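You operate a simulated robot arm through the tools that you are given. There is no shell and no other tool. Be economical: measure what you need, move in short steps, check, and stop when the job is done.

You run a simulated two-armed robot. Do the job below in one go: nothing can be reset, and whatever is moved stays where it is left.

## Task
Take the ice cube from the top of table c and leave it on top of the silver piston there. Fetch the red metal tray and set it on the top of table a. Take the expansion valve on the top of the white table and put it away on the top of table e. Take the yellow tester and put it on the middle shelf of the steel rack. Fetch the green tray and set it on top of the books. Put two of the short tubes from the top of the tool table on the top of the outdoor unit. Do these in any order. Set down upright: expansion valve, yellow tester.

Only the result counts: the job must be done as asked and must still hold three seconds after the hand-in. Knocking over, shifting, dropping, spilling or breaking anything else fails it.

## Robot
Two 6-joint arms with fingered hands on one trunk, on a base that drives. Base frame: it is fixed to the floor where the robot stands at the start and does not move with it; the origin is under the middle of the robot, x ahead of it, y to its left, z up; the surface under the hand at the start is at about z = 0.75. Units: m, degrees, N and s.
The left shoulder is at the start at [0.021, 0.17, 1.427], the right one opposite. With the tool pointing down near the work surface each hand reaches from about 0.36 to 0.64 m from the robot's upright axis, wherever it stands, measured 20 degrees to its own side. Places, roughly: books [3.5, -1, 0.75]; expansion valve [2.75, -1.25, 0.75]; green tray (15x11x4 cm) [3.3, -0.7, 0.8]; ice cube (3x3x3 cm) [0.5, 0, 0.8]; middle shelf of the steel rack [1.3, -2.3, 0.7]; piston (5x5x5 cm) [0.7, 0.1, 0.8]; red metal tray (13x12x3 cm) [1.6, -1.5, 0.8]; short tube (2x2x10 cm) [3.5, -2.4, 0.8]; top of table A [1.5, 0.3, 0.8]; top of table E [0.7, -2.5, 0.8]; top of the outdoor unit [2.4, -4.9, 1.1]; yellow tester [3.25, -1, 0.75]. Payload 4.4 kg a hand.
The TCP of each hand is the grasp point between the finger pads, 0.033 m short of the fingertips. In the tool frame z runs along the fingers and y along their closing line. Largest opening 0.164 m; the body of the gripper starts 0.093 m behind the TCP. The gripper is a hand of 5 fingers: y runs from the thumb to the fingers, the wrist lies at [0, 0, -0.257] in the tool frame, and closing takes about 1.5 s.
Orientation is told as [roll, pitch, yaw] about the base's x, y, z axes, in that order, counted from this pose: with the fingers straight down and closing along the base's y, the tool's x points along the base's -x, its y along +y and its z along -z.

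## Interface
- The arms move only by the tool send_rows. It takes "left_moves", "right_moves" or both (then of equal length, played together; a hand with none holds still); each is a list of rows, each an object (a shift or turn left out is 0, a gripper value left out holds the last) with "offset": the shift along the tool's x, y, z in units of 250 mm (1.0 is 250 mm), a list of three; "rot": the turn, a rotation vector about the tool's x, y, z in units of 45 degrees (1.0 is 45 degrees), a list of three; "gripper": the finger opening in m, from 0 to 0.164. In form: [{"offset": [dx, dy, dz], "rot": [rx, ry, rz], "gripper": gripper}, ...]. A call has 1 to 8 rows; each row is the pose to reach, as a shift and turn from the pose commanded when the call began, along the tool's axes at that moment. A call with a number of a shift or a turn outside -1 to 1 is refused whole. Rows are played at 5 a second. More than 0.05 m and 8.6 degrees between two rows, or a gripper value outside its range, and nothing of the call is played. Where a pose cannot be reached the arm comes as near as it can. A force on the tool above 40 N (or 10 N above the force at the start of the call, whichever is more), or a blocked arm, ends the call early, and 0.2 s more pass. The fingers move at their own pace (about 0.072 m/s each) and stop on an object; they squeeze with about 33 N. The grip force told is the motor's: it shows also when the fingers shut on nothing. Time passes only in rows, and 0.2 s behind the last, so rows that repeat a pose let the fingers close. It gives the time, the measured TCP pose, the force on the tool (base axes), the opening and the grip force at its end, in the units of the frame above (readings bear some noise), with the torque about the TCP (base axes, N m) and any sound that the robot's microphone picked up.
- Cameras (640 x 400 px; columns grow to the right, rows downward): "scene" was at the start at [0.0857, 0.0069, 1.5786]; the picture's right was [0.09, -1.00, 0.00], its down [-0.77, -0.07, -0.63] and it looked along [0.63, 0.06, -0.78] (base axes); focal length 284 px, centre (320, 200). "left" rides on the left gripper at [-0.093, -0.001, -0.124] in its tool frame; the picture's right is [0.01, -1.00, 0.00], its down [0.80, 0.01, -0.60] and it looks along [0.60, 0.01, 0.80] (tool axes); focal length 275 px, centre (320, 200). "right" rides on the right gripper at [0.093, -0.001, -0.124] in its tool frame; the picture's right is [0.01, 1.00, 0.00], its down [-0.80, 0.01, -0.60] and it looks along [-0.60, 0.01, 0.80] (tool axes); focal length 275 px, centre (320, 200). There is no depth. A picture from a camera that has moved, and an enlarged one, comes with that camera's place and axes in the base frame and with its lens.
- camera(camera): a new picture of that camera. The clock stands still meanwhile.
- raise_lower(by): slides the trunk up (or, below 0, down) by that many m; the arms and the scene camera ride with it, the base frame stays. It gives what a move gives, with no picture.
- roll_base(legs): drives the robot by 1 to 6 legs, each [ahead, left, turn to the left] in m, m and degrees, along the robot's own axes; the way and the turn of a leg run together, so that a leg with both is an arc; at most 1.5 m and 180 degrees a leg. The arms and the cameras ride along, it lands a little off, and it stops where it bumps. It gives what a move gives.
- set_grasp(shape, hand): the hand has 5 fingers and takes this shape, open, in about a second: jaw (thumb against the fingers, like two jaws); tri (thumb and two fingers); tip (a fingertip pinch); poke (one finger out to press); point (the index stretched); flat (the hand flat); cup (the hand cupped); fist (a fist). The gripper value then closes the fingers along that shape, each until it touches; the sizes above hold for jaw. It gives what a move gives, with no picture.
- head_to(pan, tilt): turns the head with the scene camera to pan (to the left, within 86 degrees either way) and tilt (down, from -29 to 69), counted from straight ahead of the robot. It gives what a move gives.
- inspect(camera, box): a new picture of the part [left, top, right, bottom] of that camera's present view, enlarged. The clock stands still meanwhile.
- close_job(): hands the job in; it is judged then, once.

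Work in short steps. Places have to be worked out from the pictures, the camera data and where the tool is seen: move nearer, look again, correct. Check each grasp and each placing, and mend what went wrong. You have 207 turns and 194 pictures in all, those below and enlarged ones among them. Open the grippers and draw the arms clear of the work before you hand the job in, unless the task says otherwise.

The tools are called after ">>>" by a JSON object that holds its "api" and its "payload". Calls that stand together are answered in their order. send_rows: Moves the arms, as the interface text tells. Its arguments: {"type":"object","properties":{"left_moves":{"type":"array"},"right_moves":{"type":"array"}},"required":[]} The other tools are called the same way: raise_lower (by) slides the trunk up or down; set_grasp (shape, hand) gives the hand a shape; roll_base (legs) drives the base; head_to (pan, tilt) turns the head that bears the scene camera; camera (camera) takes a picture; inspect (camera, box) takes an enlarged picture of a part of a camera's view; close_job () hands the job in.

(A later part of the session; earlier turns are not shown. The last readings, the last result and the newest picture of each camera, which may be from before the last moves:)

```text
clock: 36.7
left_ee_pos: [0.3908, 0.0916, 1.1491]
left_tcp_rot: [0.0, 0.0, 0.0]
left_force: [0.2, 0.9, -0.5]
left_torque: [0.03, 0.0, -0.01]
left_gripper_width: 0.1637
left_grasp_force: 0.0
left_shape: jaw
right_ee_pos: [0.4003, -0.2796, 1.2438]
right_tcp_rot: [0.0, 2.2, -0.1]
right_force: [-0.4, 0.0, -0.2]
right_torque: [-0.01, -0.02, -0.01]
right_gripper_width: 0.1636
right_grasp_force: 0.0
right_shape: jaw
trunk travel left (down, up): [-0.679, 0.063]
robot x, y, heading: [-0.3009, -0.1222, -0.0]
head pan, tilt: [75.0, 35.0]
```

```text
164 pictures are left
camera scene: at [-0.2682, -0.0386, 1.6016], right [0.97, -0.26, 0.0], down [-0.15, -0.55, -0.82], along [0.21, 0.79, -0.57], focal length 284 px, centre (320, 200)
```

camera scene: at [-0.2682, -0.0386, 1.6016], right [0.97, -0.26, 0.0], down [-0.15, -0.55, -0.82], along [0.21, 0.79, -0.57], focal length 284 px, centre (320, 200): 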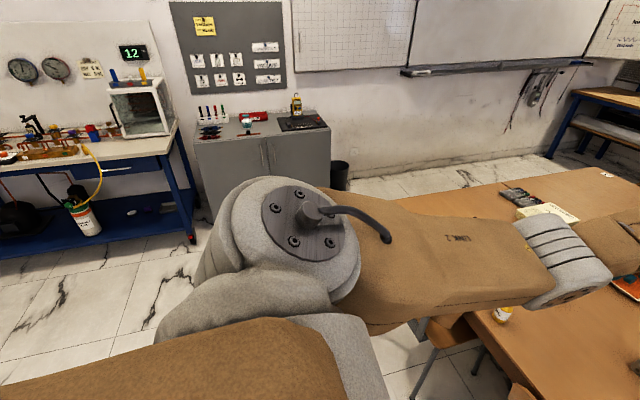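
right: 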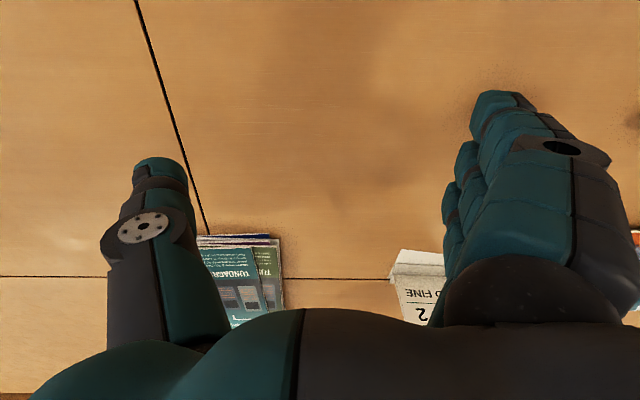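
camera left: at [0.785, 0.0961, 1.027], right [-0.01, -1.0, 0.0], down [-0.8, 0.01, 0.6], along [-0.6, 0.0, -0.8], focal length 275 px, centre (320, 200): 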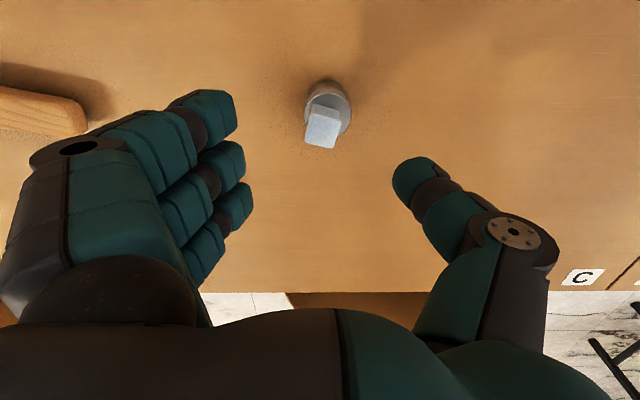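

The left aisle is free, with a cabinet against the wall at y>2.1. I translate left to y≈1.6 and then go forward in stages.

>>> {"api": "roll_base", "payload": {"legs": [[0, 1.2, 0], [0, 0.52, 0]]}}

>>> {"api": "head_to", "payload": {"pan": 0, "tilt": 35}}

>>> {"api": "camera", "payload": {"camera": "scene"}}

```text
clock: 45.3
left_ee_pos: [0.3786, 1.7982, 1.1502]
left_tcp_rot: [-0.2, 0.0, 0.3]
left_force: [-0.6, -0.8, -0.7]
left_torque: [0.02, 0.01, -0.02]
left_gripper_width: 0.1642
left_grasp_force: 0.1
left_shape: jaw
right_ee_pos: [0.3904, 1.4251, 1.2436]
right_tcp_rot: [0.0, 2.2, 0.2]
right_force: [-0.7, 0.1, 0.0]
right_torque: [0.0, 0.02, -0.01]
right_gripper_width: 0.1639
right_grasp_force: 0.1
right_shape: jaw
trunk travel left (down, up): [-0.679, 0.063]
robot x, y, heading: [-0.3117, 1.5781, 0.4]
head pan, tilt: [75.0, 35.0]
```

```text
clock: 46.8
left_ee_pos: [0.3793, 1.7976, 1.1493]
left_tcp_rot: [0.0, 0.0, 0.4]
left_force: [0.1, -0.1, 0.2]
left_torque: [0.0, 0.03, 0.02]
left_gripper_width: 0.1639
left_grasp_force: 0.0
left_shape: jaw
right_ee_pos: [0.3905, 1.4258, 1.2436]
right_tcp_rot: [0.1, 2.2, 0.2]
right_force: [-0.8, 0.4, 0.5]
right_torque: [-0.01, -0.02, -0.02]
right_gripper_width: 0.1641
right_grasp_force: 0.0
right_shape: jaw
trunk travel left (down, up): [-0.679, 0.063]
robot x, y, heading: [-0.3085, 1.5773, 0.1]
head pan, tilt: [0.0, 35.0]
```

```text
163 pictures are left
camera scene: at [-0.2133, 1.5784, 1.6016], right [0.0, -1.0, 0.0], down [-0.57, 0.0, -0.82], along [0.82, 0.0, -0.57], focal length 284 px, centre (320, 200)
```

scene: 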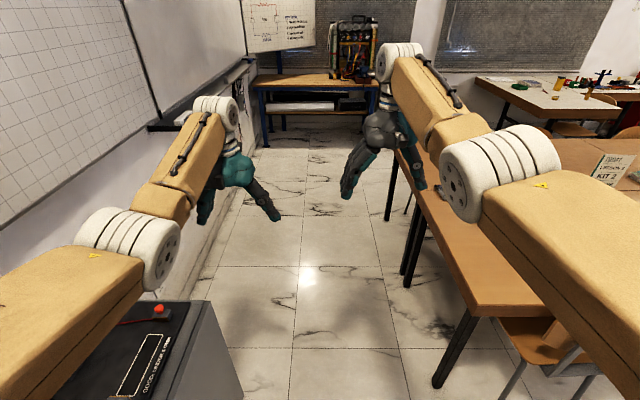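

The aisle is clear. I shift slightly right and drive ahead past the table end.

>>> {"api": "roll_base", "payload": {"legs": [[0, -0.1, 0], [1.3, 0, 0], [1.2, 0, 0]]}}

>>> {"api": "head_to", "payload": {"pan": -55, "tilt": 30}}

>>> {"api": "camera", "payload": {"camera": "scene"}}

>>> {"api": "head_to", "payload": {"pan": -85, "tilt": 30}}

>>> {"api": "camera", "payload": {"camera": "scene"}}

```text
clock: 59.7
left_ee_pos: [2.8807, 1.6513, 1.1492]
left_tcp_rot: [0.0, -0.1, -1.1]
left_force: [-0.2, 0.5, -0.4]
left_torque: [0.03, -0.02, 0.03]
left_gripper_width: 0.1637
left_grasp_force: 0.0
left_shape: jaw
right_ee_pos: [2.8829, 1.2789, 1.2446]
right_tcp_rot: [0.0, 2.2, -1.2]
right_force: [1.0, -0.4, 0.5]
right_torque: [0.0, 0.04, 0.0]
right_gripper_width: 0.164
right_grasp_force: 0.1
right_shape: jaw
trunk travel left (down, up): [-0.679, 0.063]
robot x, y, heading: [2.1824, 1.449, -1.1]
head pan, tilt: [0.0, 35.0]
```

```text
clock: 61.0
left_ee_pos: [2.8798, 1.6509, 1.1486]
left_tcp_rot: [0.0, 0.0, -1.0]
left_force: [0.9, 0.5, 0.1]
left_torque: [-0.01, 0.02, -0.03]
left_gripper_width: 0.164
left_grasp_force: 0.1
left_shape: jaw
right_ee_pos: [2.8819, 1.2798, 1.2444]
right_tcp_rot: [0.0, 2.2, -1.2]
right_force: [-0.5, 0.0, 0.2]
right_torque: [0.01, 0.01, 0.0]
right_gripper_width: 0.1638
right_grasp_force: 0.1
right_shape: jaw
trunk travel left (down, up): [-0.679, 0.063]
robot x, y, heading: [2.1849, 1.4462, -1.1]
head pan, tilt: [-55.0, 30.0]
```

```text
162 pictures are left
camera scene: at [2.2443, 1.3732, 1.6094], right [-0.83, -0.56, 0.0], down [-0.28, 0.42, -0.87], along [0.48, -0.72, -0.5], focal length 284 px, centre (320, 200)
```

scene: 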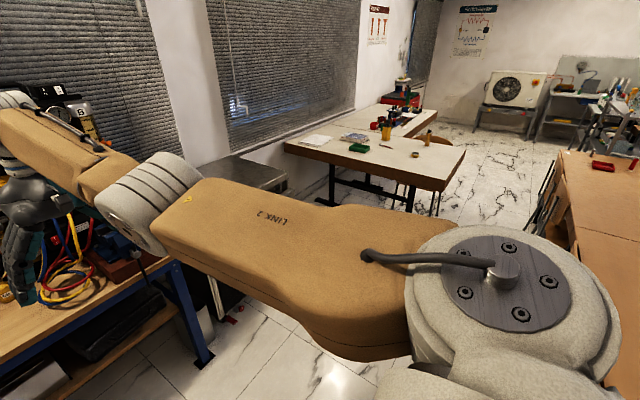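

```text
clock: 61.9
left_ee_pos: [2.8793, 1.652, 1.1492]
left_tcp_rot: [0.0, 0.0, -1.2]
left_force: [-0.2, -0.3, 0.2]
left_torque: [0.0, 0.03, 0.01]
left_gripper_width: 0.164
left_grasp_force: 0.1
left_shape: jaw
right_ee_pos: [2.8807, 1.2793, 1.2433]
right_tcp_rot: [0.0, 2.1, -1.1]
right_force: [-0.2, 0.5, 1.4]
right_torque: [-0.02, -0.04, 0.0]
right_gripper_width: 0.164
right_grasp_force: 0.1
right_shape: jaw
trunk travel left (down, up): [-0.679, 0.063]
robot x, y, heading: [2.1865, 1.4478, -1.2]
head pan, tilt: [-85.0, 30.0]
```

```text
161 pictures are left
camera scene: at [2.2001, 1.358, 1.6095], right [-1.0, -0.07, 0.0], down [-0.03, 0.5, -0.87], along [0.06, -0.86, -0.5], focal length 284 px, centre (320, 200)
```

scene: 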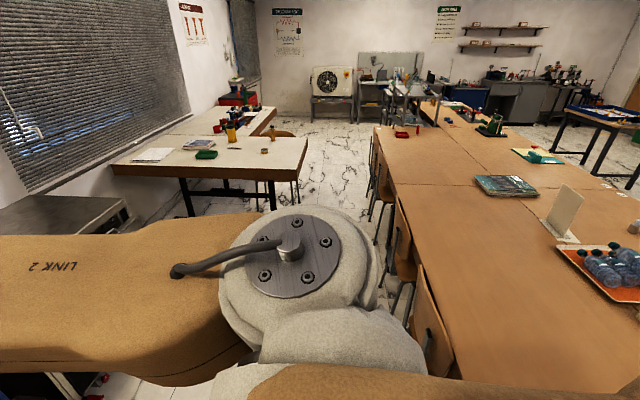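

I turn to face -y (toward the white table) and look ahead in detail.

>>> {"api": "roll_base", "payload": {"legs": [[0, 0, -89]]}}

>>> {"api": "head_to", "payload": {"pan": 0, "tilt": 28}}

>>> {"api": "camera", "payload": {"camera": "scene"}}

>>> {"api": "inspect", "payload": {"camera": "scene", "box": [100, 60, 420, 260]}}

```text
clock: 66.1
left_ee_pos: [2.3979, 0.7553, 1.1488]
left_tcp_rot: [0.1, 0.1, -90.2]
left_force: [0.2, 0.4, -0.5]
left_torque: [0.01, -0.03, -0.02]
left_gripper_width: 0.164
left_grasp_force: 0.1
left_shape: jaw
right_ee_pos: [2.0254, 0.7475, 1.2443]
right_tcp_rot: [0.0, 2.3, -90.3]
right_force: [0.4, 0.4, 0.3]
right_torque: [0.02, 0.0, -0.01]
right_gripper_width: 0.1639
right_grasp_force: 0.1
right_shape: jaw
trunk travel left (down, up): [-0.679, 0.063]
robot x, y, heading: [2.1851, 1.4465, -90.2]
head pan, tilt: [-85.0, 30.0]
```

```text
clock: 67.7
left_ee_pos: [2.3966, 0.756, 1.149]
left_tcp_rot: [0.1, 0.0, -90.2]
left_force: [0.0, -0.4, 0.4]
left_torque: [0.03, 0.0, -0.03]
left_gripper_width: 0.1641
left_grasp_force: 0.1
left_shape: jaw
right_ee_pos: [2.0263, 0.7488, 1.2436]
right_tcp_rot: [0.0, 2.2, -90.4]
right_force: [1.1, 0.1, 0.2]
right_torque: [-0.02, -0.02, 0.0]
right_gripper_width: 0.1639
right_grasp_force: 0.1
right_shape: jaw
trunk travel left (down, up): [-0.679, 0.063]
robot x, y, heading: [2.1863, 1.4488, -90.0]
head pan, tilt: [0.0, 28.0]
```

```text
160 pictures are left
camera scene: at [2.1821, 1.346, 1.6126], right [-1.0, 0.01, 0.0], down [0.0, 0.47, -0.88], along [-0.01, -0.88, -0.47], focal length 284 px, centre (320, 200)
```

scene: 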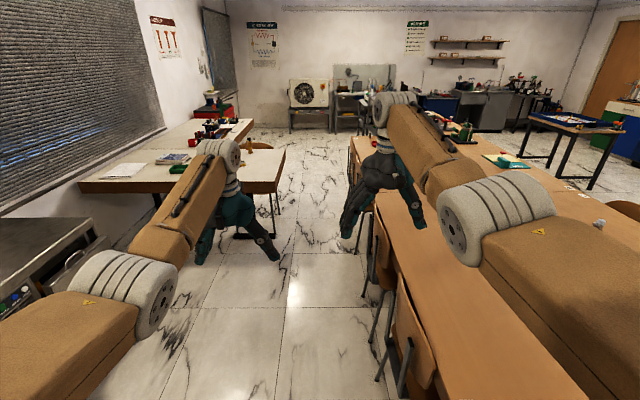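

```text
2.00 times, centred on (260, 160) of scene
camera zoom: at [2.1821, 1.346, 1.6126], right [-1.0, 0.01, 0.0], down [0.0, 0.47, -0.88], along [-0.01, -0.88, -0.47], focal length 567 px, centre (440, 280)
```

zoom: 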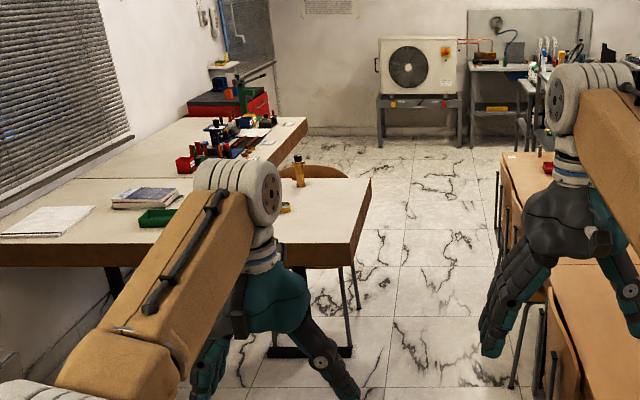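

The aisle between chairs (x≈1.9) and the white table edge (x≈2.5) is about 0.6 m wide. I look down at my own base to judge its width.

>>> {"api": "head_to", "payload": {"pan": -50, "tilt": 69}}

>>> {"api": "camera", "payload": {"camera": "scene"}}

>>> {"api": "head_to", "payload": {"pan": -86, "tilt": 69}}

>>> {"api": "camera", "payload": {"camera": "scene"}}

```text
clock: 68.9
left_ee_pos: [2.3979, 0.7554, 1.1497]
left_tcp_rot: [0.0, -0.1, -90.3]
left_force: [0.3, 0.0, 0.1]
left_torque: [-0.01, 0.02, 0.0]
left_gripper_width: 0.1638
left_grasp_force: 0.0
left_shape: jaw
right_ee_pos: [2.0253, 0.7486, 1.2441]
right_tcp_rot: [0.0, 2.2, -90.3]
right_force: [-0.2, 0.5, 1.0]
right_torque: [0.02, 0.01, 0.02]
right_gripper_width: 0.1638
right_grasp_force: 0.1
right_shape: jaw
trunk travel left (down, up): [-0.679, 0.063]
robot x, y, heading: [2.1859, 1.4493, -90.4]
head pan, tilt: [-50.0, 68.8]
```

```text
158 pictures are left
camera scene: at [2.1396, 1.4015, 1.558], right [-0.64, 0.77, 0.0], down [0.72, 0.6, -0.36], along [-0.28, -0.23, -0.93], focal length 284 px, centre (320, 200)
```

scene: 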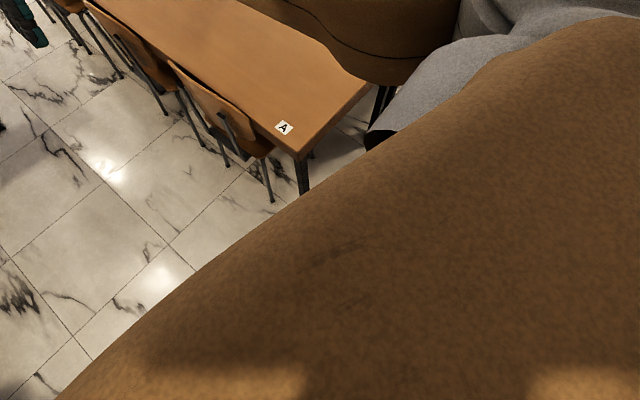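

```text
clock: 69.9
left_ee_pos: [2.3976, 0.7548, 1.1493]
left_tcp_rot: [0.0, 0.0, -90.2]
left_force: [-0.4, 0.6, 0.4]
left_torque: [0.02, -0.03, -0.04]
left_gripper_width: 0.1635
left_grasp_force: 0.0
left_shape: jaw
right_ee_pos: [2.0247, 0.7476, 1.2432]
right_tcp_rot: [0.0, 2.2, -90.3]
right_force: [-0.6, -0.1, 0.5]
right_torque: [0.05, -0.02, -0.03]
right_gripper_width: 0.1639
right_grasp_force: 0.1
right_shape: jaw
trunk travel left (down, up): [-0.679, 0.063]
robot x, y, heading: [2.1834, 1.4497, -90.3]
head pan, tilt: [-85.9, 68.8]
```

```text
157 pictures are left
camera scene: at [2.1269, 1.4335, 1.558], right [-0.07, 1.0, 0.0], down [0.93, 0.06, -0.36], along [-0.36, -0.02, -0.93], focal length 284 px, centre (320, 200)
```

scene: 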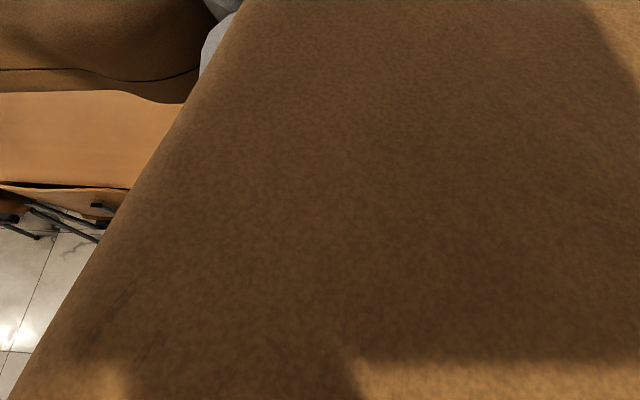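

Chairs stick out only to x≈1.88, so the aisle is about 0.6 m wide. I turn to face the tables (-x) and strafe along the aisle in steps to reach the red tray.

>>> {"api": "roll_base", "payload": {"legs": [[0, 0, -89.8]]}}

>>> {"api": "roll_base", "payload": {"legs": [[-0.02, 1.2, 0]]}}

>>> {"api": "head_to", "payload": {"pan": 50, "tilt": 45}}

>>> {"api": "camera", "payload": {"camera": "scene"}}

>>> {"api": "head_to", "payload": {"pan": 86, "tilt": 45}}

>>> {"api": "camera", "payload": {"camera": "scene"}}

```text
clock: 74.2
left_ee_pos: [1.4887, 1.2434, 1.1495]
left_tcp_rot: [0.0, 0.1, 179.1]
left_force: [0.4, -0.2, -0.4]
left_torque: [-0.02, -0.01, -0.02]
left_gripper_width: 0.1638
left_grasp_force: 0.0
left_shape: jaw
right_ee_pos: [1.4847, 1.6154, 1.244]
right_tcp_rot: [0.0, 2.2, 178.9]
right_force: [0.7, 0.9, 0.7]
right_torque: [-0.01, 0.01, -0.02]
right_gripper_width: 0.164
right_grasp_force: 0.1
right_shape: jaw
trunk travel left (down, up): [-0.679, 0.063]
robot x, y, heading: [2.1843, 1.4487, 178.9]
head pan, tilt: [-85.9, 68.8]
```

```text
clock: 80.2
left_ee_pos: [1.4839, 0.0428, 1.1498]
left_tcp_rot: [0.0, 0.1, 178.8]
left_force: [0.2, 0.1, -0.6]
left_torque: [0.04, -0.03, 0.0]
left_gripper_width: 0.1638
left_grasp_force: 0.0
left_shape: jaw
right_ee_pos: [1.4816, 0.4157, 1.2431]
right_tcp_rot: [0.0, 2.2, 178.8]
right_force: [0.1, 1.0, 0.3]
right_torque: [0.06, -0.01, -0.01]
right_gripper_width: 0.1639
right_grasp_force: 0.1
right_shape: jaw
trunk travel left (down, up): [-0.679, 0.063]
robot x, y, heading: [2.1799, 0.2473, 178.6]
head pan, tilt: [-85.9, 68.8]
```

```text
clock: 82.4
left_ee_pos: [1.4839, 0.0429, 1.1487]
left_tcp_rot: [-0.1, 0.0, 178.8]
left_force: [0.2, -0.5, -0.2]
left_torque: [0.0, 0.02, 0.01]
left_gripper_width: 0.1638
left_grasp_force: 0.1
left_shape: jaw
right_ee_pos: [1.4826, 0.4163, 1.2427]
right_tcp_rot: [-0.1, 2.2, 178.7]
right_force: [-0.5, 0.4, 0.7]
right_torque: [0.03, 0.01, 0.01]
right_gripper_width: 0.1638
right_grasp_force: 0.0
right_shape: jaw
trunk travel left (down, up): [-0.679, 0.063]
robot x, y, heading: [2.181, 0.2449, 178.4]
head pan, tilt: [50.0, 45.0]
```

```text
156 pictures are left
camera scene: at [2.1139, 0.1839, 1.5868], right [-0.75, 0.66, 0.0], down [0.47, 0.53, -0.71], along [-0.47, -0.53, -0.71], focal length 284 px, centre (320, 200)
```

scene: 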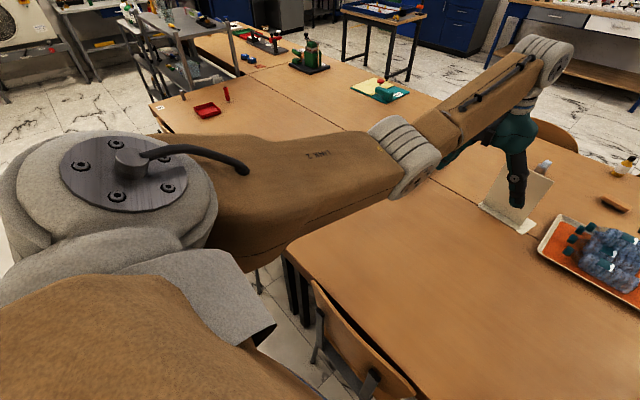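

```text
clock: 83.5
left_ee_pos: [1.4835, 0.0441, 1.1486]
left_tcp_rot: [0.0, 0.1, 178.8]
left_force: [-0.9, -0.2, -0.7]
left_torque: [-0.02, 0.0, -0.02]
left_gripper_width: 0.164
left_grasp_force: 0.0
left_shape: jaw
right_ee_pos: [1.4824, 0.4156, 1.2425]
right_tcp_rot: [0.0, 2.2, 178.6]
right_force: [0.3, -0.3, 0.0]
right_torque: [-0.01, -0.01, 0.0]
right_gripper_width: 0.1639
right_grasp_force: 0.0
right_shape: jaw
trunk travel left (down, up): [-0.679, 0.063]
robot x, y, heading: [2.1808, 0.2467, 178.9]
head pan, tilt: [85.9, 45.0]
```

```text
155 pictures are left
camera scene: at [2.1599, 0.164, 1.5868], right [-1.0, 0.09, 0.0], down [0.07, 0.7, -0.71], along [-0.07, -0.7, -0.71], focal length 284 px, centre (320, 200)
```

scene: 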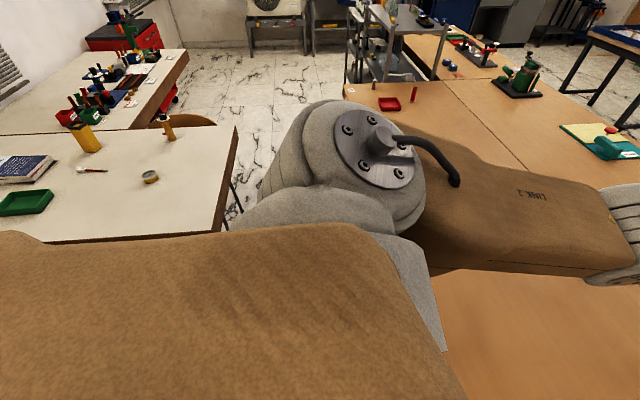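

Robot x=2.18 is right in the middle of the aisle. I correct the heading and strafe on in two legs.

>>> {"api": "roll_base", "payload": {"legs": [[0, 0, 1.2], [0, 0.7, 0]]}}

```text
clock: 87.7
left_ee_pos: [1.4785, -0.6728, 1.1489]
left_tcp_rot: [-0.1, -0.1, 179.1]
left_force: [0.3, -0.3, -0.5]
left_torque: [-0.01, 0.02, -0.03]
left_gripper_width: 0.1638
left_grasp_force: 0.1
left_shape: jaw
right_ee_pos: [1.4732, -0.2997, 1.2438]
right_tcp_rot: [0.0, 2.2, 178.9]
right_force: [0.4, 0.4, 0.3]
right_torque: [0.01, 0.01, 0.01]
right_gripper_width: 0.164
right_grasp_force: 0.0
right_shape: jaw
trunk travel left (down, up): [-0.679, 0.063]
robot x, y, heading: [2.1728, -0.4647, 178.9]
head pan, tilt: [85.9, 45.0]
```

No bump. I continue to y≈-1.26.

>>> {"api": "roll_base", "payload": {"legs": [[-0.015, 0.4, 1.0], [0, 0.4, 0]]}}

>>> {"api": "head_to", "payload": {"pan": 10, "tilt": 52}}

>>> {"api": "camera", "payload": {"camera": "scene"}}

>>> {"api": "camera", "payload": {"camera": "left"}}

```text
clock: 92.2
left_ee_pos: [1.4968, -1.4755, 1.1495]
left_tcp_rot: [-0.1, -0.1, -179.6]
left_force: [-1.0, 0.2, 1.4]
left_torque: [0.04, 0.01, 0.03]
left_gripper_width: 0.1638
left_grasp_force: 0.1
left_shape: jaw
right_ee_pos: [1.4862, -1.1045, 1.2433]
right_tcp_rot: [-0.1, 2.1, -179.8]
right_force: [-1.1, -0.6, -0.3]
right_torque: [0.02, 0.03, 0.0]
right_gripper_width: 0.1641
right_grasp_force: 0.1
right_shape: jaw
trunk travel left (down, up): [-0.679, 0.063]
robot x, y, heading: [2.1889, -1.2551, -179.7]
head pan, tilt: [85.9, 45.0]
```

```text
clock: 93.7
left_ee_pos: [1.4959, -1.4752, 1.1493]
left_tcp_rot: [-0.1, 0.0, -179.7]
left_force: [0.1, 0.0, 1.0]
left_torque: [-0.02, 0.01, -0.01]
left_gripper_width: 0.1638
left_grasp_force: 0.0
left_shape: jaw
right_ee_pos: [1.4871, -1.1036, 1.2419]
right_tcp_rot: [0.0, 2.3, -179.8]
right_force: [0.8, -0.3, 0.9]
right_torque: [0.0, 0.02, -0.03]
right_gripper_width: 0.1638
right_grasp_force: 0.1
right_shape: jaw
trunk travel left (down, up): [-0.679, 0.063]
robot x, y, heading: [2.1895, -1.2549, -179.6]
head pan, tilt: [10.0, 52.0]
```

```text
154 pictures are left
camera scene: at [2.1019, -1.2699, 1.5772], right [-0.18, 0.98, 0.0], down [0.78, 0.14, -0.62], along [-0.61, -0.11, -0.79], focal length 284 px, centre (320, 200)
```

scene: 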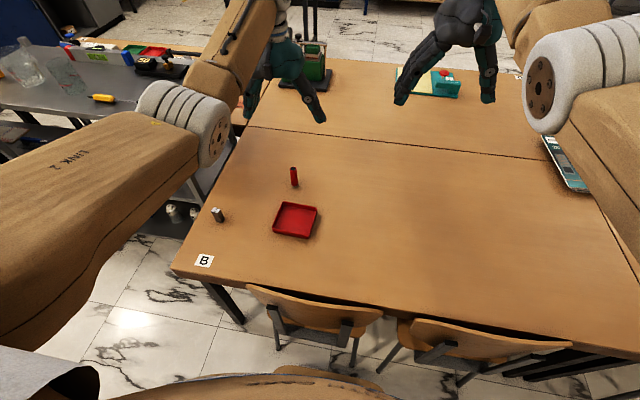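

```text
153 pictures are left
camera left: at [1.4045, -1.4745, 1.2727], right [0.01, 1.0, 0.0], down [0.8, -0.01, 0.6], along [0.6, 0.0, -0.8], focal length 275 px, centre (320, 200)
```

left: 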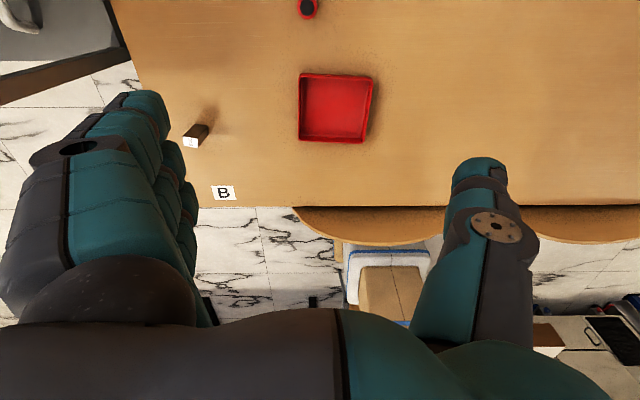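

Red tray center is about [1.573,-1.445]. I lower the trunk by 0.1 and move the left hand above it with full opening.

>>> {"api": "raise_lower", "payload": {"by": -0.1}}

>>> {"api": "send_rows", "payload": {"left_moves": [{"offset": [0.08, -0.03, 0.15]}, {"offset": [0.16, -0.06, 0.3]}, {"offset": [0.24, -0.09, 0.45]}, {"offset": [0.308, -0.12, 0.6]}, {"offset": [0.308, -0.12, 0.68]}, {"offset": [0.308, -0.12, 0.68]}]}}

>>> {"api": "camera", "payload": {"camera": "left"}}

```text
clock: 95.0
left_ee_pos: [1.4982, -1.4756, 1.0505]
left_tcp_rot: [0.0, 0.1, -179.7]
left_force: [0.1, 1.0, 0.8]
left_torque: [0.02, 0.04, 0.02]
left_gripper_width: 0.1637
left_grasp_force: 0.1
left_shape: jaw
right_ee_pos: [1.4872, -1.1032, 1.1437]
right_tcp_rot: [0.0, 2.2, -179.8]
right_force: [0.3, 0.0, 0.0]
right_torque: [0.01, 0.04, 0.02]
right_gripper_width: 0.1639
right_grasp_force: 0.1
right_shape: jaw
trunk travel left (down, up): [-0.579, 0.163]
robot x, y, heading: [2.192, -1.2572, -179.8]
head pan, tilt: [10.0, 52.0]
```

```text
clock: 96.4
left_ee_pos: [1.5741, -1.4447, 0.8781]
left_tcp_rot: [0.0, -0.1, -179.7]
left_force: [-0.2, 0.3, 0.2]
left_torque: [-0.03, 0.03, 0.03]
left_gripper_width: 0.1637
left_grasp_force: 0.0
left_shape: jaw
right_ee_pos: [1.4865, -1.1023, 1.1439]
right_tcp_rot: [0.0, 2.2, -179.8]
right_force: [0.0, 0.9, -0.2]
right_torque: [0.0, 0.02, 0.0]
right_gripper_width: 0.164
right_grasp_force: 0.0
right_shape: jaw
trunk travel left (down, up): [-0.579, 0.163]
robot x, y, heading: [2.1929, -1.2518, -179.7]
head pan, tilt: [10.0, 52.0]
```

```text
152 pictures are left
camera left: at [1.4811, -1.4426, 1.0016], right [0.01, 1.0, 0.0], down [0.8, -0.01, 0.6], along [0.6, 0.0, -0.8], focal length 275 px, centre (320, 200)
```

left: 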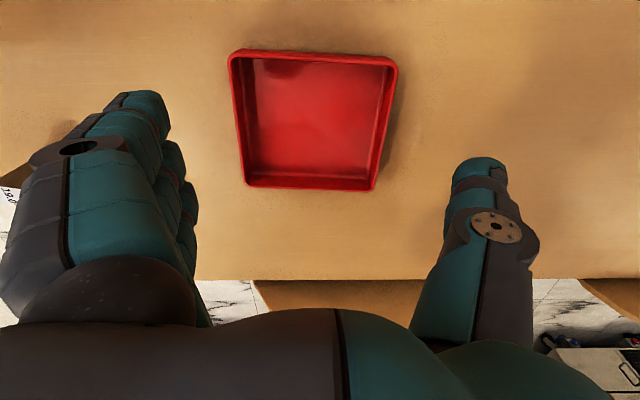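

Alignment is good (tray about 12.7 cm wide across the fingers, centered at [1.575,-1.449]). I descend and close.

>>> {"api": "send_rows", "payload": {"left_moves": [{"offset": [0, 0.017, 0.15]}, {"offset": [0, 0.017, 0.28]}, {"offset": [0, 0.017, 0.36]}, {"offset": [0, 0.017, 0.36], "gripper": 0.1}, {"offset": [0, 0.017, 0.36]}, {"offset": [0, 0.017, 0.36]}, {"offset": [0, 0.017, 0.36]}, {"offset": [0, 0.017, 0.36]}]}}

>>> {"api": "camera", "payload": {"camera": "left"}}

```text
clock: 98.2
left_ee_pos: [1.5719, -1.4472, 0.7897]
left_tcp_rot: [-0.2, 0.0, -179.8]
left_force: [0.3, 1.4, 2.3]
left_torque: [0.46, 0.05, -0.12]
left_gripper_width: 0.1234
left_grasp_force: 13.2
left_shape: jaw
right_ee_pos: [1.4858, -1.1034, 1.1428]
right_tcp_rot: [0.0, 2.2, -179.8]
right_force: [0.2, -0.4, -0.4]
right_torque: [-0.01, -0.03, -0.01]
right_gripper_width: 0.164
right_grasp_force: 0.0
right_shape: jaw
trunk travel left (down, up): [-0.579, 0.163]
robot x, y, heading: [2.1888, -1.2574, -179.8]
head pan, tilt: [10.0, 52.0]
```

```text
151 pictures are left
camera left: at [1.4799, -1.446, 0.9132], right [0.01, 1.0, 0.0], down [0.8, -0.01, 0.6], along [0.6, 0.0, -0.8], focal length 275 px, centre (320, 200)
```

left: 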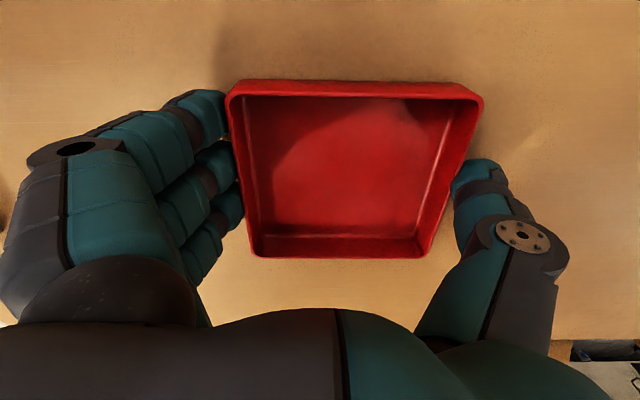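

The tray is held at 0.123 m. I let the grip settle, then lift.

>>> {"api": "send_rows", "payload": {"left_moves": [{"gripper": 0.09}, {"offset": [0, 0, 0]}, {"offset": [0, 0, -0.08]}, {"offset": [0, 0, -0.25]}, {"offset": [0, 0, -0.42]}, {"offset": [0, 0, -0.42]}]}}

>>> {"api": "camera", "payload": {"camera": "left"}}

>>> {"api": "camera", "payload": {"camera": "scene"}}

```text
clock: 99.6
left_ee_pos: [1.5729, -1.4472, 0.8955]
left_tcp_rot: [0.0, 0.0, -179.8]
left_force: [0.8, -0.2, -3.7]
left_torque: [-0.05, 0.02, 0.01]
left_gripper_width: 0.1234
left_grasp_force: 32.9
left_shape: jaw
right_ee_pos: [1.4864, -1.1028, 1.1434]
right_tcp_rot: [0.0, 2.3, -179.8]
right_force: [1.2, 0.2, 0.3]
right_torque: [-0.02, -0.01, -0.01]
right_gripper_width: 0.1638
right_grasp_force: 0.1
right_shape: jaw
trunk travel left (down, up): [-0.579, 0.163]
robot x, y, heading: [2.1862, -1.2556, -179.6]
head pan, tilt: [10.0, 52.0]
```

```text
150 pictures are left
camera left: at [1.4797, -1.4464, 1.0194], right [0.01, 1.0, 0.0], down [0.8, -0.01, 0.6], along [0.6, 0.0, -0.8], focal length 275 px, centre (320, 200)
```

left: 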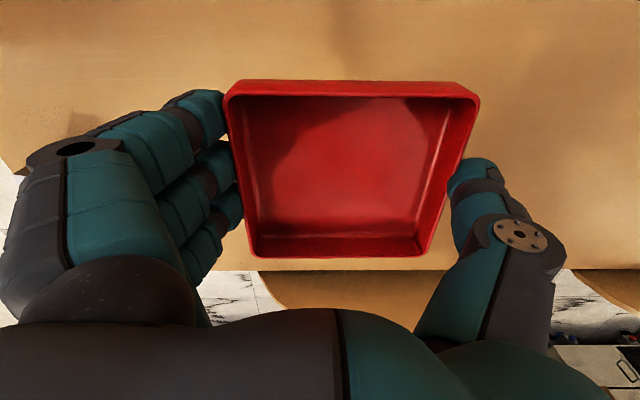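

```text
149 pictures are left
camera scene: at [2.0994, -1.2699, 1.4771], right [-0.18, 0.98, 0.0], down [0.78, 0.14, -0.61], along [-0.61, -0.11, -0.79], focal length 284 px, centre (320, 200)
```

scene: 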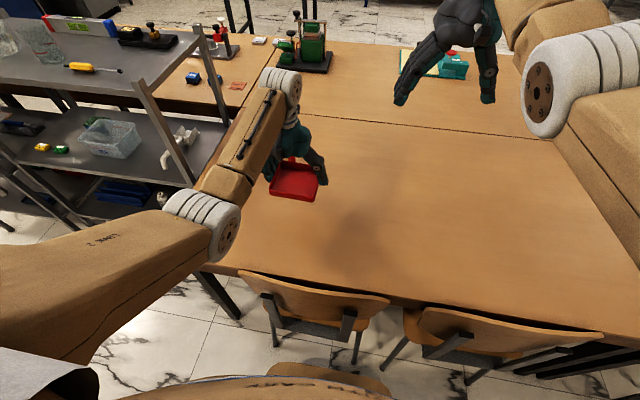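

Tray held firmly. I raise the trunk and strafe back along the aisle toward table A.

>>> {"api": "raise_lower", "payload": {"by": 0.1}}

>>> {"api": "roll_base", "payload": {"legs": [[0, -0.45, -0.3], [0, -0.45, 0]]}}

```text
clock: 101.0
left_ee_pos: [1.5743, -1.4495, 0.9937]
left_tcp_rot: [-0.2, 0.0, -179.7]
left_force: [-0.3, 0.1, -4.2]
left_torque: [-0.07, 0.01, -0.01]
left_gripper_width: 0.1229
left_grasp_force: 32.6
left_shape: jaw
right_ee_pos: [1.4857, -1.1033, 1.2427]
right_tcp_rot: [-0.1, 2.3, -179.8]
right_force: [0.6, -0.7, -0.4]
right_torque: [0.0, 0.0, 0.03]
right_gripper_width: 0.164
right_grasp_force: 0.0
right_shape: jaw
trunk travel left (down, up): [-0.679, 0.063]
robot x, y, heading: [2.1874, -1.2575, -180.0]
head pan, tilt: [10.0, 52.0]
```

```text
clock: 106.0
left_ee_pos: [1.5719, -0.5475, 0.9927]
left_tcp_rot: [0.0, 0.1, -179.6]
left_force: [-0.1, -1.2, -3.0]
left_torque: [-0.08, 0.01, -0.01]
left_gripper_width: 0.1232
left_grasp_force: 33.2
left_shape: jaw
right_ee_pos: [1.4841, -0.2005, 1.2431]
right_tcp_rot: [0.0, 2.2, -179.6]
right_force: [0.8, 0.4, -0.3]
right_torque: [-0.05, -0.02, 0.0]
right_gripper_width: 0.1641
right_grasp_force: 0.0
right_shape: jaw
trunk travel left (down, up): [-0.679, 0.063]
robot x, y, heading: [2.1845, -0.3522, -179.7]
head pan, tilt: [10.0, 52.0]
```

Now on to table A, aiming for hand y≈0.35.

>>> {"api": "roll_base", "payload": {"legs": [[0, -0.9, 0]]}}

>>> {"api": "raise_lower", "payload": {"by": -0.1}}

>>> {"api": "camera", "payload": {"camera": "scene"}}

```text
clock: 110.8
left_ee_pos: [1.5698, 0.3758, 0.9935]
left_tcp_rot: [0.0, 0.1, 179.9]
left_force: [0.9, 0.7, -3.2]
left_torque: [-0.04, 0.02, 0.02]
left_gripper_width: 0.1233
left_grasp_force: 33.1
left_shape: jaw
right_ee_pos: [1.4844, 0.7215, 1.2441]
right_tcp_rot: [0.0, 2.2, 179.7]
right_force: [-0.8, 0.1, -0.3]
right_torque: [-0.02, -0.01, 0.03]
right_gripper_width: 0.1638
right_grasp_force: 0.1
right_shape: jaw
trunk travel left (down, up): [-0.679, 0.063]
robot x, y, heading: [2.1837, 0.5636, 179.9]
head pan, tilt: [10.0, 52.0]
```

```text
clock: 112.2
left_ee_pos: [1.5696, 0.3751, 0.8952]
left_tcp_rot: [0.0, 0.0, 179.9]
left_force: [-0.1, 0.0, -4.1]
left_torque: [-0.02, 0.06, 0.0]
left_gripper_width: 0.1232
left_grasp_force: 33.3
left_shape: jaw
right_ee_pos: [1.4838, 0.7214, 1.1432]
right_tcp_rot: [-0.1, 2.1, 179.8]
right_force: [-0.7, -0.5, -0.2]
right_torque: [0.02, -0.03, 0.03]
right_gripper_width: 0.1636
right_grasp_force: 0.0
right_shape: jaw
trunk travel left (down, up): [-0.579, 0.163]
robot x, y, heading: [2.1849, 0.5662, 179.8]
head pan, tilt: [10.0, 52.0]
```

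```text
148 pictures are left
camera scene: at [2.0968, 0.5511, 1.4773], right [-0.17, 0.99, 0.0], down [0.78, 0.13, -0.62], along [-0.61, -0.1, -0.79], focal length 284 px, centre (320, 200)
```

scene: 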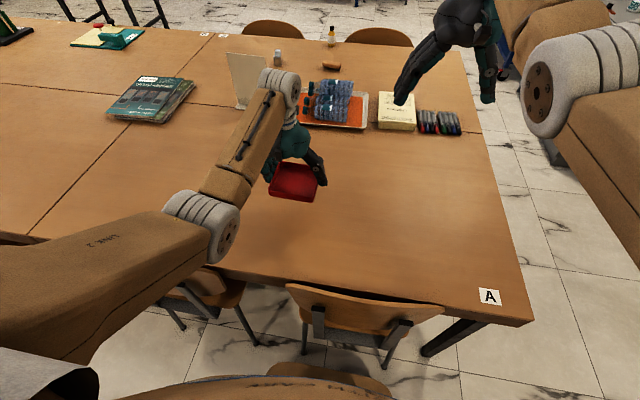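

The area below is clear on table A. I lower the tray and release.

>>> {"api": "send_rows", "payload": {"left_moves": [{"offset": [0, 0, 0.18]}, {"offset": [0, 0, 0.34]}, {"offset": [0, 0, 0.4]}, {"offset": [0, 0, 0.415]}, {"offset": [0, 0, 0.421]}]}}

>>> {"api": "inspect", "payload": {"camera": "scene", "box": [220, 120, 360, 230]}}

```text
clock: 113.4
left_ee_pos: [1.5677, 0.3746, 0.79]
left_tcp_rot: [0.0, -0.1, 180.0]
left_force: [-0.2, -1.1, 4.9]
left_torque: [0.65, 0.02, -0.06]
left_gripper_width: 0.1231
left_grasp_force: 32.9
left_shape: jaw
right_ee_pos: [1.4836, 0.722, 1.1436]
right_tcp_rot: [0.0, 2.1, 179.8]
right_force: [0.2, -0.7, -0.3]
right_torque: [0.01, 0.0, 0.03]
right_gripper_width: 0.1639
right_grasp_force: 0.0
right_shape: jaw
trunk travel left (down, up): [-0.579, 0.163]
robot x, y, heading: [2.1826, 0.5637, 180.0]
head pan, tilt: [10.0, 52.0]
```

```text
3.64 times, centred on (290, 175) of scene
camera zoom: at [2.0974, 0.5511, 1.4774], right [-0.17, 0.99, 0.0], down [0.78, 0.13, -0.62], along [-0.61, -0.1, -0.79], focal length 1031 px, centre (429, 291)
```

zoom: 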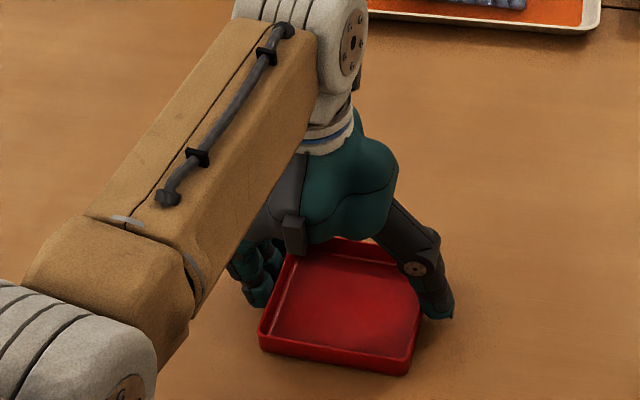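

Contact is felt (4.9 N). I open and lift.

>>> {"api": "send_rows", "payload": {"left_moves": [{"gripper": 0.164}, {"offset": [0, 0, 0]}, {"offset": [0, 0, 0]}, {"offset": [0, 0, -0.1]}, {"offset": [0, 0, -0.3]}, {"offset": [0, 0, -0.5]}, {"offset": [0, 0, -0.7]}]}}

>>> {"api": "raise_lower", "payload": {"by": 0.15}}

>>> {"api": "camera", "payload": {"camera": "left"}}

```text
clock: 115.0
left_ee_pos: [1.5687, 0.3749, 0.9652]
left_tcp_rot: [0.0, 0.1, 179.9]
left_force: [-0.3, -0.1, 0.6]
left_torque: [0.0, 0.06, 0.01]
left_gripper_width: 0.164
left_grasp_force: 0.2
left_shape: jaw
right_ee_pos: [1.4844, 0.7207, 1.1432]
right_tcp_rot: [0.0, 2.3, 179.8]
right_force: [0.1, 0.3, 0.3]
right_torque: [0.03, 0.03, 0.0]
right_gripper_width: 0.1639
right_grasp_force: 0.1
right_shape: jaw
trunk travel left (down, up): [-0.579, 0.163]
robot x, y, heading: [2.1865, 0.5653, 179.5]
head pan, tilt: [10.0, 52.0]
```

```text
clock: 116.7
left_ee_pos: [1.5703, 0.3747, 1.114]
left_tcp_rot: [0.0, 0.0, 180.0]
left_force: [0.2, -0.1, 0.1]
left_torque: [0.01, 0.01, 0.02]
left_gripper_width: 0.1638
left_grasp_force: 0.1
left_shape: jaw
right_ee_pos: [1.483, 0.7217, 1.2934]
right_tcp_rot: [0.0, 2.2, 179.8]
right_force: [-0.6, -0.2, 0.0]
right_torque: [-0.01, 0.0, -0.02]
right_gripper_width: 0.1641
right_grasp_force: 0.1
right_shape: jaw
trunk travel left (down, up): [-0.729, 0.013]
robot x, y, heading: [2.1833, 0.5649, 179.8]
head pan, tilt: [10.0, 52.0]
```

```text
146 pictures are left
camera left: at [1.4769, 0.3766, 1.2368], right [0.01, 1.0, 0.0], down [0.8, -0.01, 0.6], along [0.6, -0.01, -0.8], focal length 275 px, centre (320, 200)
```

left: 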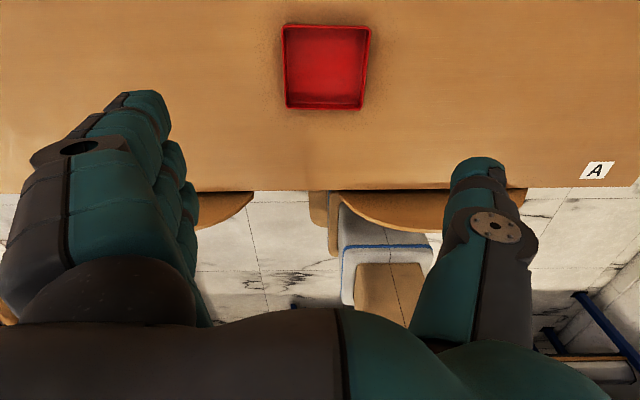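

The red tray is on table A. Next I turn to face the white table (-y) and move over in front of it.

>>> {"api": "roll_base", "payload": {"legs": [[0, 0, 90.2], [0, 0.85, 0]]}}

>>> {"api": "head_to", "payload": {"pan": 0, "tilt": 45}}

>>> {"api": "camera", "payload": {"camera": "scene"}}

```text
clock: 125.1
left_ee_pos: [3.2303, -0.0416, 1.1142]
left_tcp_rot: [0.0, 0.0, -89.8]
left_force: [-0.2, -1.1, 0.1]
left_torque: [-0.05, 0.02, 0.0]
left_gripper_width: 0.1638
left_grasp_force: 0.0
left_shape: jaw
right_ee_pos: [2.8845, -0.1302, 1.2946]
right_tcp_rot: [0.0, 2.2, -89.9]
right_force: [-0.5, 0.2, 0.9]
right_torque: [0.0, 0.01, -0.02]
right_gripper_width: 0.1639
right_grasp_force: 0.0
right_shape: jaw
trunk travel left (down, up): [-0.729, 0.013]
robot x, y, heading: [3.0357, 0.5716, -90.1]
head pan, tilt: [10.0, 52.0]
```

```text
clock: 125.8
left_ee_pos: [3.2308, -0.0412, 1.113]
left_tcp_rot: [-0.1, -0.1, -89.8]
left_force: [0.4, -0.1, -0.2]
left_torque: [0.0, 0.01, 0.01]
left_gripper_width: 0.1638
left_grasp_force: 0.1
left_shape: jaw
right_ee_pos: [2.8837, -0.13, 1.2946]
right_tcp_rot: [0.0, 2.2, -89.9]
right_force: [0.2, -0.2, 1.5]
right_torque: [0.02, 0.05, -0.01]
right_gripper_width: 0.164
right_grasp_force: 0.1
right_shape: jaw
trunk travel left (down, up): [-0.729, 0.013]
robot x, y, heading: [3.0374, 0.5742, -89.8]
head pan, tilt: [0.0, 45.0]
```

```text
145 pictures are left
camera scene: at [3.0364, 0.4806, 1.6368], right [-1.0, 0.0, 0.0], down [0.0, 0.71, -0.71], along [0.0, -0.71, -0.71], focal length 284 px, centre (320, 200)
```

scene: 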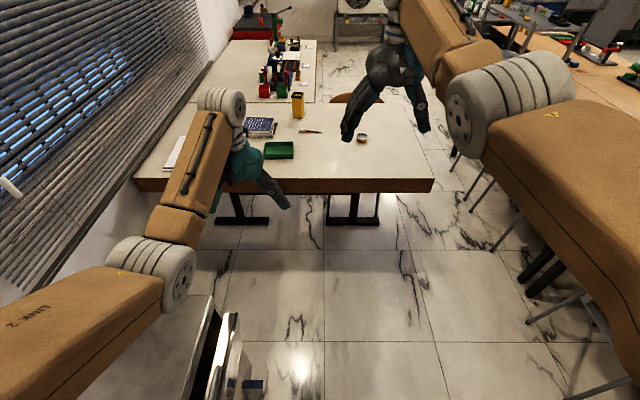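

I can see the green tray (about [3.25,-0.76]), yellow tester (about [3.17,-1.12], standing), books and tape roll. I drive 0.7 m ahead and look again.

>>> {"api": "roll_base", "payload": {"legs": [[0.7, 0, 0]]}}

>>> {"api": "head_to", "payload": {"pan": 0, "tilt": 52}}

>>> {"api": "camera", "payload": {"camera": "scene"}}

>>> {"api": "camera", "payload": {"camera": "left"}}

>>> {"api": "camera", "payload": {"camera": "right"}}

```text
clock: 129.7
left_ee_pos: [3.2247, -0.7414, 1.1138]
left_tcp_rot: [0.0, 0.1, -90.2]
left_force: [-0.3, -0.3, 0.6]
left_torque: [0.04, 0.0, -0.01]
left_gripper_width: 0.1642
left_grasp_force: 0.1
left_shape: jaw
right_ee_pos: [2.8797, -0.8269, 1.2937]
right_tcp_rot: [0.0, 2.3, -90.3]
right_force: [0.5, -0.7, -0.7]
right_torque: [0.04, -0.04, -0.01]
right_gripper_width: 0.1642
right_grasp_force: 0.0
right_shape: jaw
trunk travel left (down, up): [-0.729, 0.013]
robot x, y, heading: [3.0362, -0.1278, -90.0]
head pan, tilt: [0.0, 45.0]
```

```text
clock: 130.3
left_ee_pos: [3.2259, -0.7407, 1.1137]
left_tcp_rot: [0.1, 0.1, -90.2]
left_force: [0.1, 0.6, -0.2]
left_torque: [0.03, -0.02, 0.01]
left_gripper_width: 0.1638
left_grasp_force: 0.0
left_shape: jaw
right_ee_pos: [2.878, -0.8264, 1.2939]
right_tcp_rot: [0.0, 2.2, -90.3]
right_force: [-0.1, -0.4, 0.3]
right_torque: [0.03, 0.0, 0.03]
right_gripper_width: 0.1643
right_grasp_force: 0.0
right_shape: jaw
trunk travel left (down, up): [-0.729, 0.013]
robot x, y, heading: [3.0361, -0.1235, -90.1]
head pan, tilt: [0.0, 52.0]
```

```text
144 pictures are left
camera scene: at [3.0352, -0.2122, 1.6273], right [-1.0, 0.0, 0.0], down [0.0, 0.79, -0.62], along [0.0, -0.62, -0.79], focal length 284 px, centre (320, 200)
```

scene: 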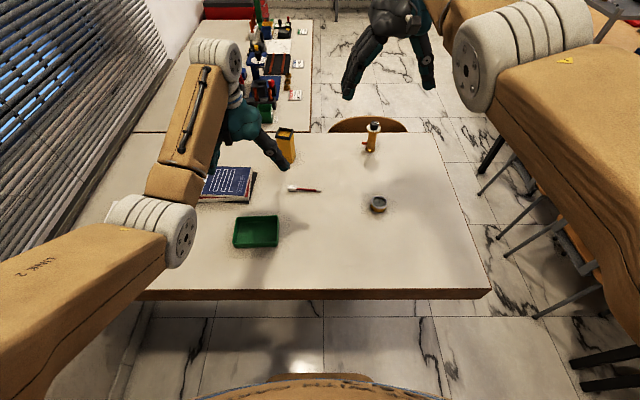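

```text
143 pictures are left
camera left: at [3.2241, -0.8335, 1.2371], right [-1.0, 0.01, 0.0], down [0.01, 0.8, 0.6], along [0.01, 0.6, -0.8], focal length 275 px, centre (320, 200)
```

left: 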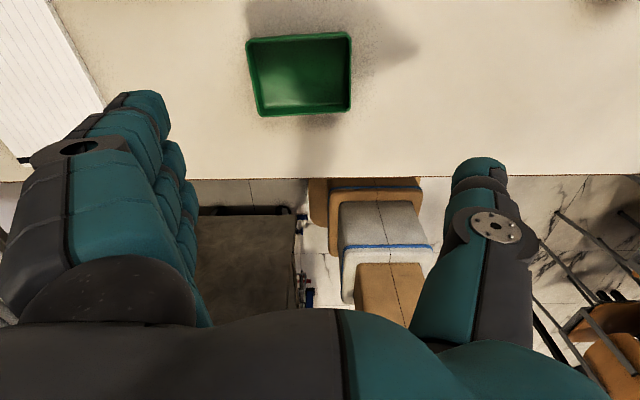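

```text
142 pictures are left
camera right: at [2.877, -0.7392, 1.4195], right [1.0, 0.01, 0.0], down [0.01, -0.82, 0.57], along [0.0, -0.57, -0.82], focal length 275 px, centre (320, 200)
```

right: 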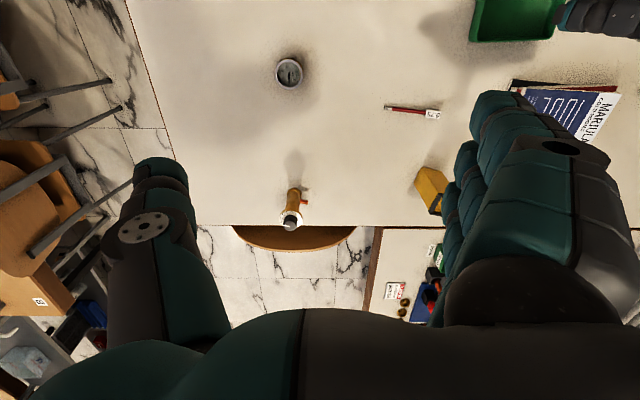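

The green tray center is about [3.254,-0.732], with its 15 cm side along x and 11 cm along y. I rotate the left hand 90° so that it closes along y.

>>> {"api": "send_rows", "payload": {"left_moves": [{"rot": [0, 0, 0.167], "offset": [0, 0, 0.1]}, {"rot": [0, 0, 0.333], "offset": [0, 0, 0.2]}, {"rot": [0, 0, 0.5], "offset": [0, 0, 0.3]}, {"rot": [0, 0, 0.667], "offset": [0, 0, 0.4]}, {"rot": [0, 0, 0.833], "offset": [0, 0, 0.4]}, {"rot": [0, 0, 1.0], "offset": [0, 0, 0.4]}]}}

>>> {"api": "send_rows", "payload": {"left_moves": [{"rot": [0, 0, 0.167]}, {"rot": [0, 0, 0.333]}, {"rot": [0, 0, 0.5]}, {"rot": [0, 0, 0.667]}, {"rot": [0, 0, 0.833]}, {"rot": [0, 0, 1.0]}, {"rot": [0, 0, 1.0]}]}}

>>> {"api": "camera", "payload": {"camera": "left"}}

>>> {"api": "camera", "payload": {"camera": "scene"}}

```text
clock: 131.7
left_ee_pos: [3.2254, -0.7423, 1.0147]
left_tcp_rot: [-0.1, 0.0, -135.2]
left_force: [0.0, -0.1, 0.7]
left_torque: [0.01, -0.01, -0.01]
left_gripper_width: 0.1641
left_grasp_force: 0.1
left_shape: jaw
right_ee_pos: [2.8802, -0.8264, 1.2929]
right_tcp_rot: [-0.1, 2.1, -90.4]
right_force: [0.0, 0.6, -1.2]
right_torque: [-0.01, -0.03, -0.05]
right_gripper_width: 0.1642
right_grasp_force: 0.1
right_shape: jaw
trunk travel left (down, up): [-0.729, 0.013]
robot x, y, heading: [3.0386, -0.1298, -90.4]
head pan, tilt: [0.0, 52.0]
```

```text
clock: 133.3
left_ee_pos: [3.2258, -0.7411, 1.0156]
left_tcp_rot: [0.0, 0.0, 179.8]
left_force: [-0.1, -0.5, 0.2]
left_torque: [0.0, 0.0, 0.06]
left_gripper_width: 0.1641
left_grasp_force: 0.2
left_shape: jaw
right_ee_pos: [2.8792, -0.8269, 1.2942]
right_tcp_rot: [0.0, 2.2, -90.3]
right_force: [-0.6, 1.2, -0.8]
right_torque: [0.0, 0.01, 0.01]
right_gripper_width: 0.1638
right_grasp_force: 0.1
right_shape: jaw
trunk travel left (down, up): [-0.729, 0.013]
robot x, y, heading: [3.039, -0.1241, -90.0]
head pan, tilt: [0.0, 52.0]
```

```text
141 pictures are left
camera left: at [3.133, -0.739, 1.1382], right [0.02, 1.0, 0.0], down [0.8, -0.01, 0.6], along [0.6, -0.01, -0.8], focal length 275 px, centre (320, 200)
```

left: 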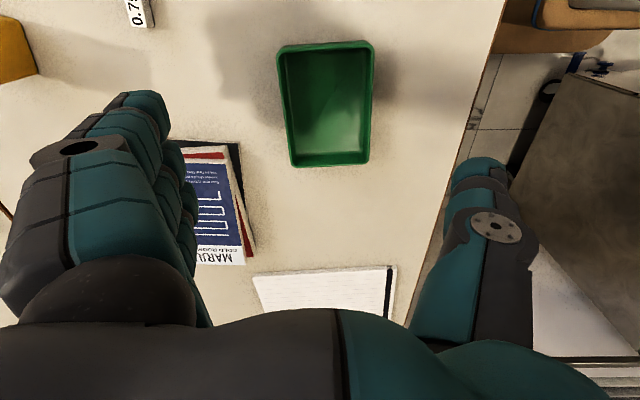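

```text
140 pictures are left
camera scene: at [3.0352, -0.2116, 1.6273], right [-1.0, 0.0, 0.0], down [0.0, 0.79, -0.62], along [0.0, -0.62, -0.79], focal length 284 px, centre (320, 200)
```

scene: 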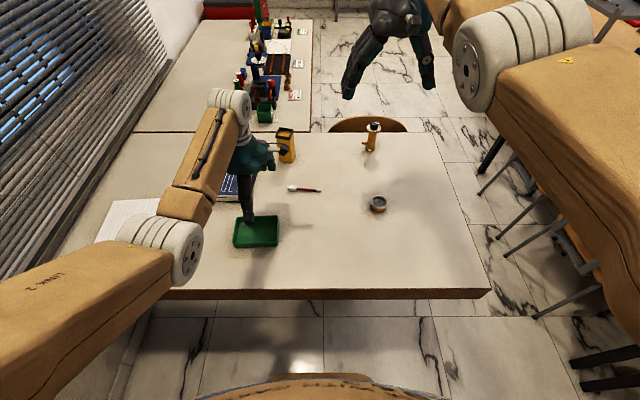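

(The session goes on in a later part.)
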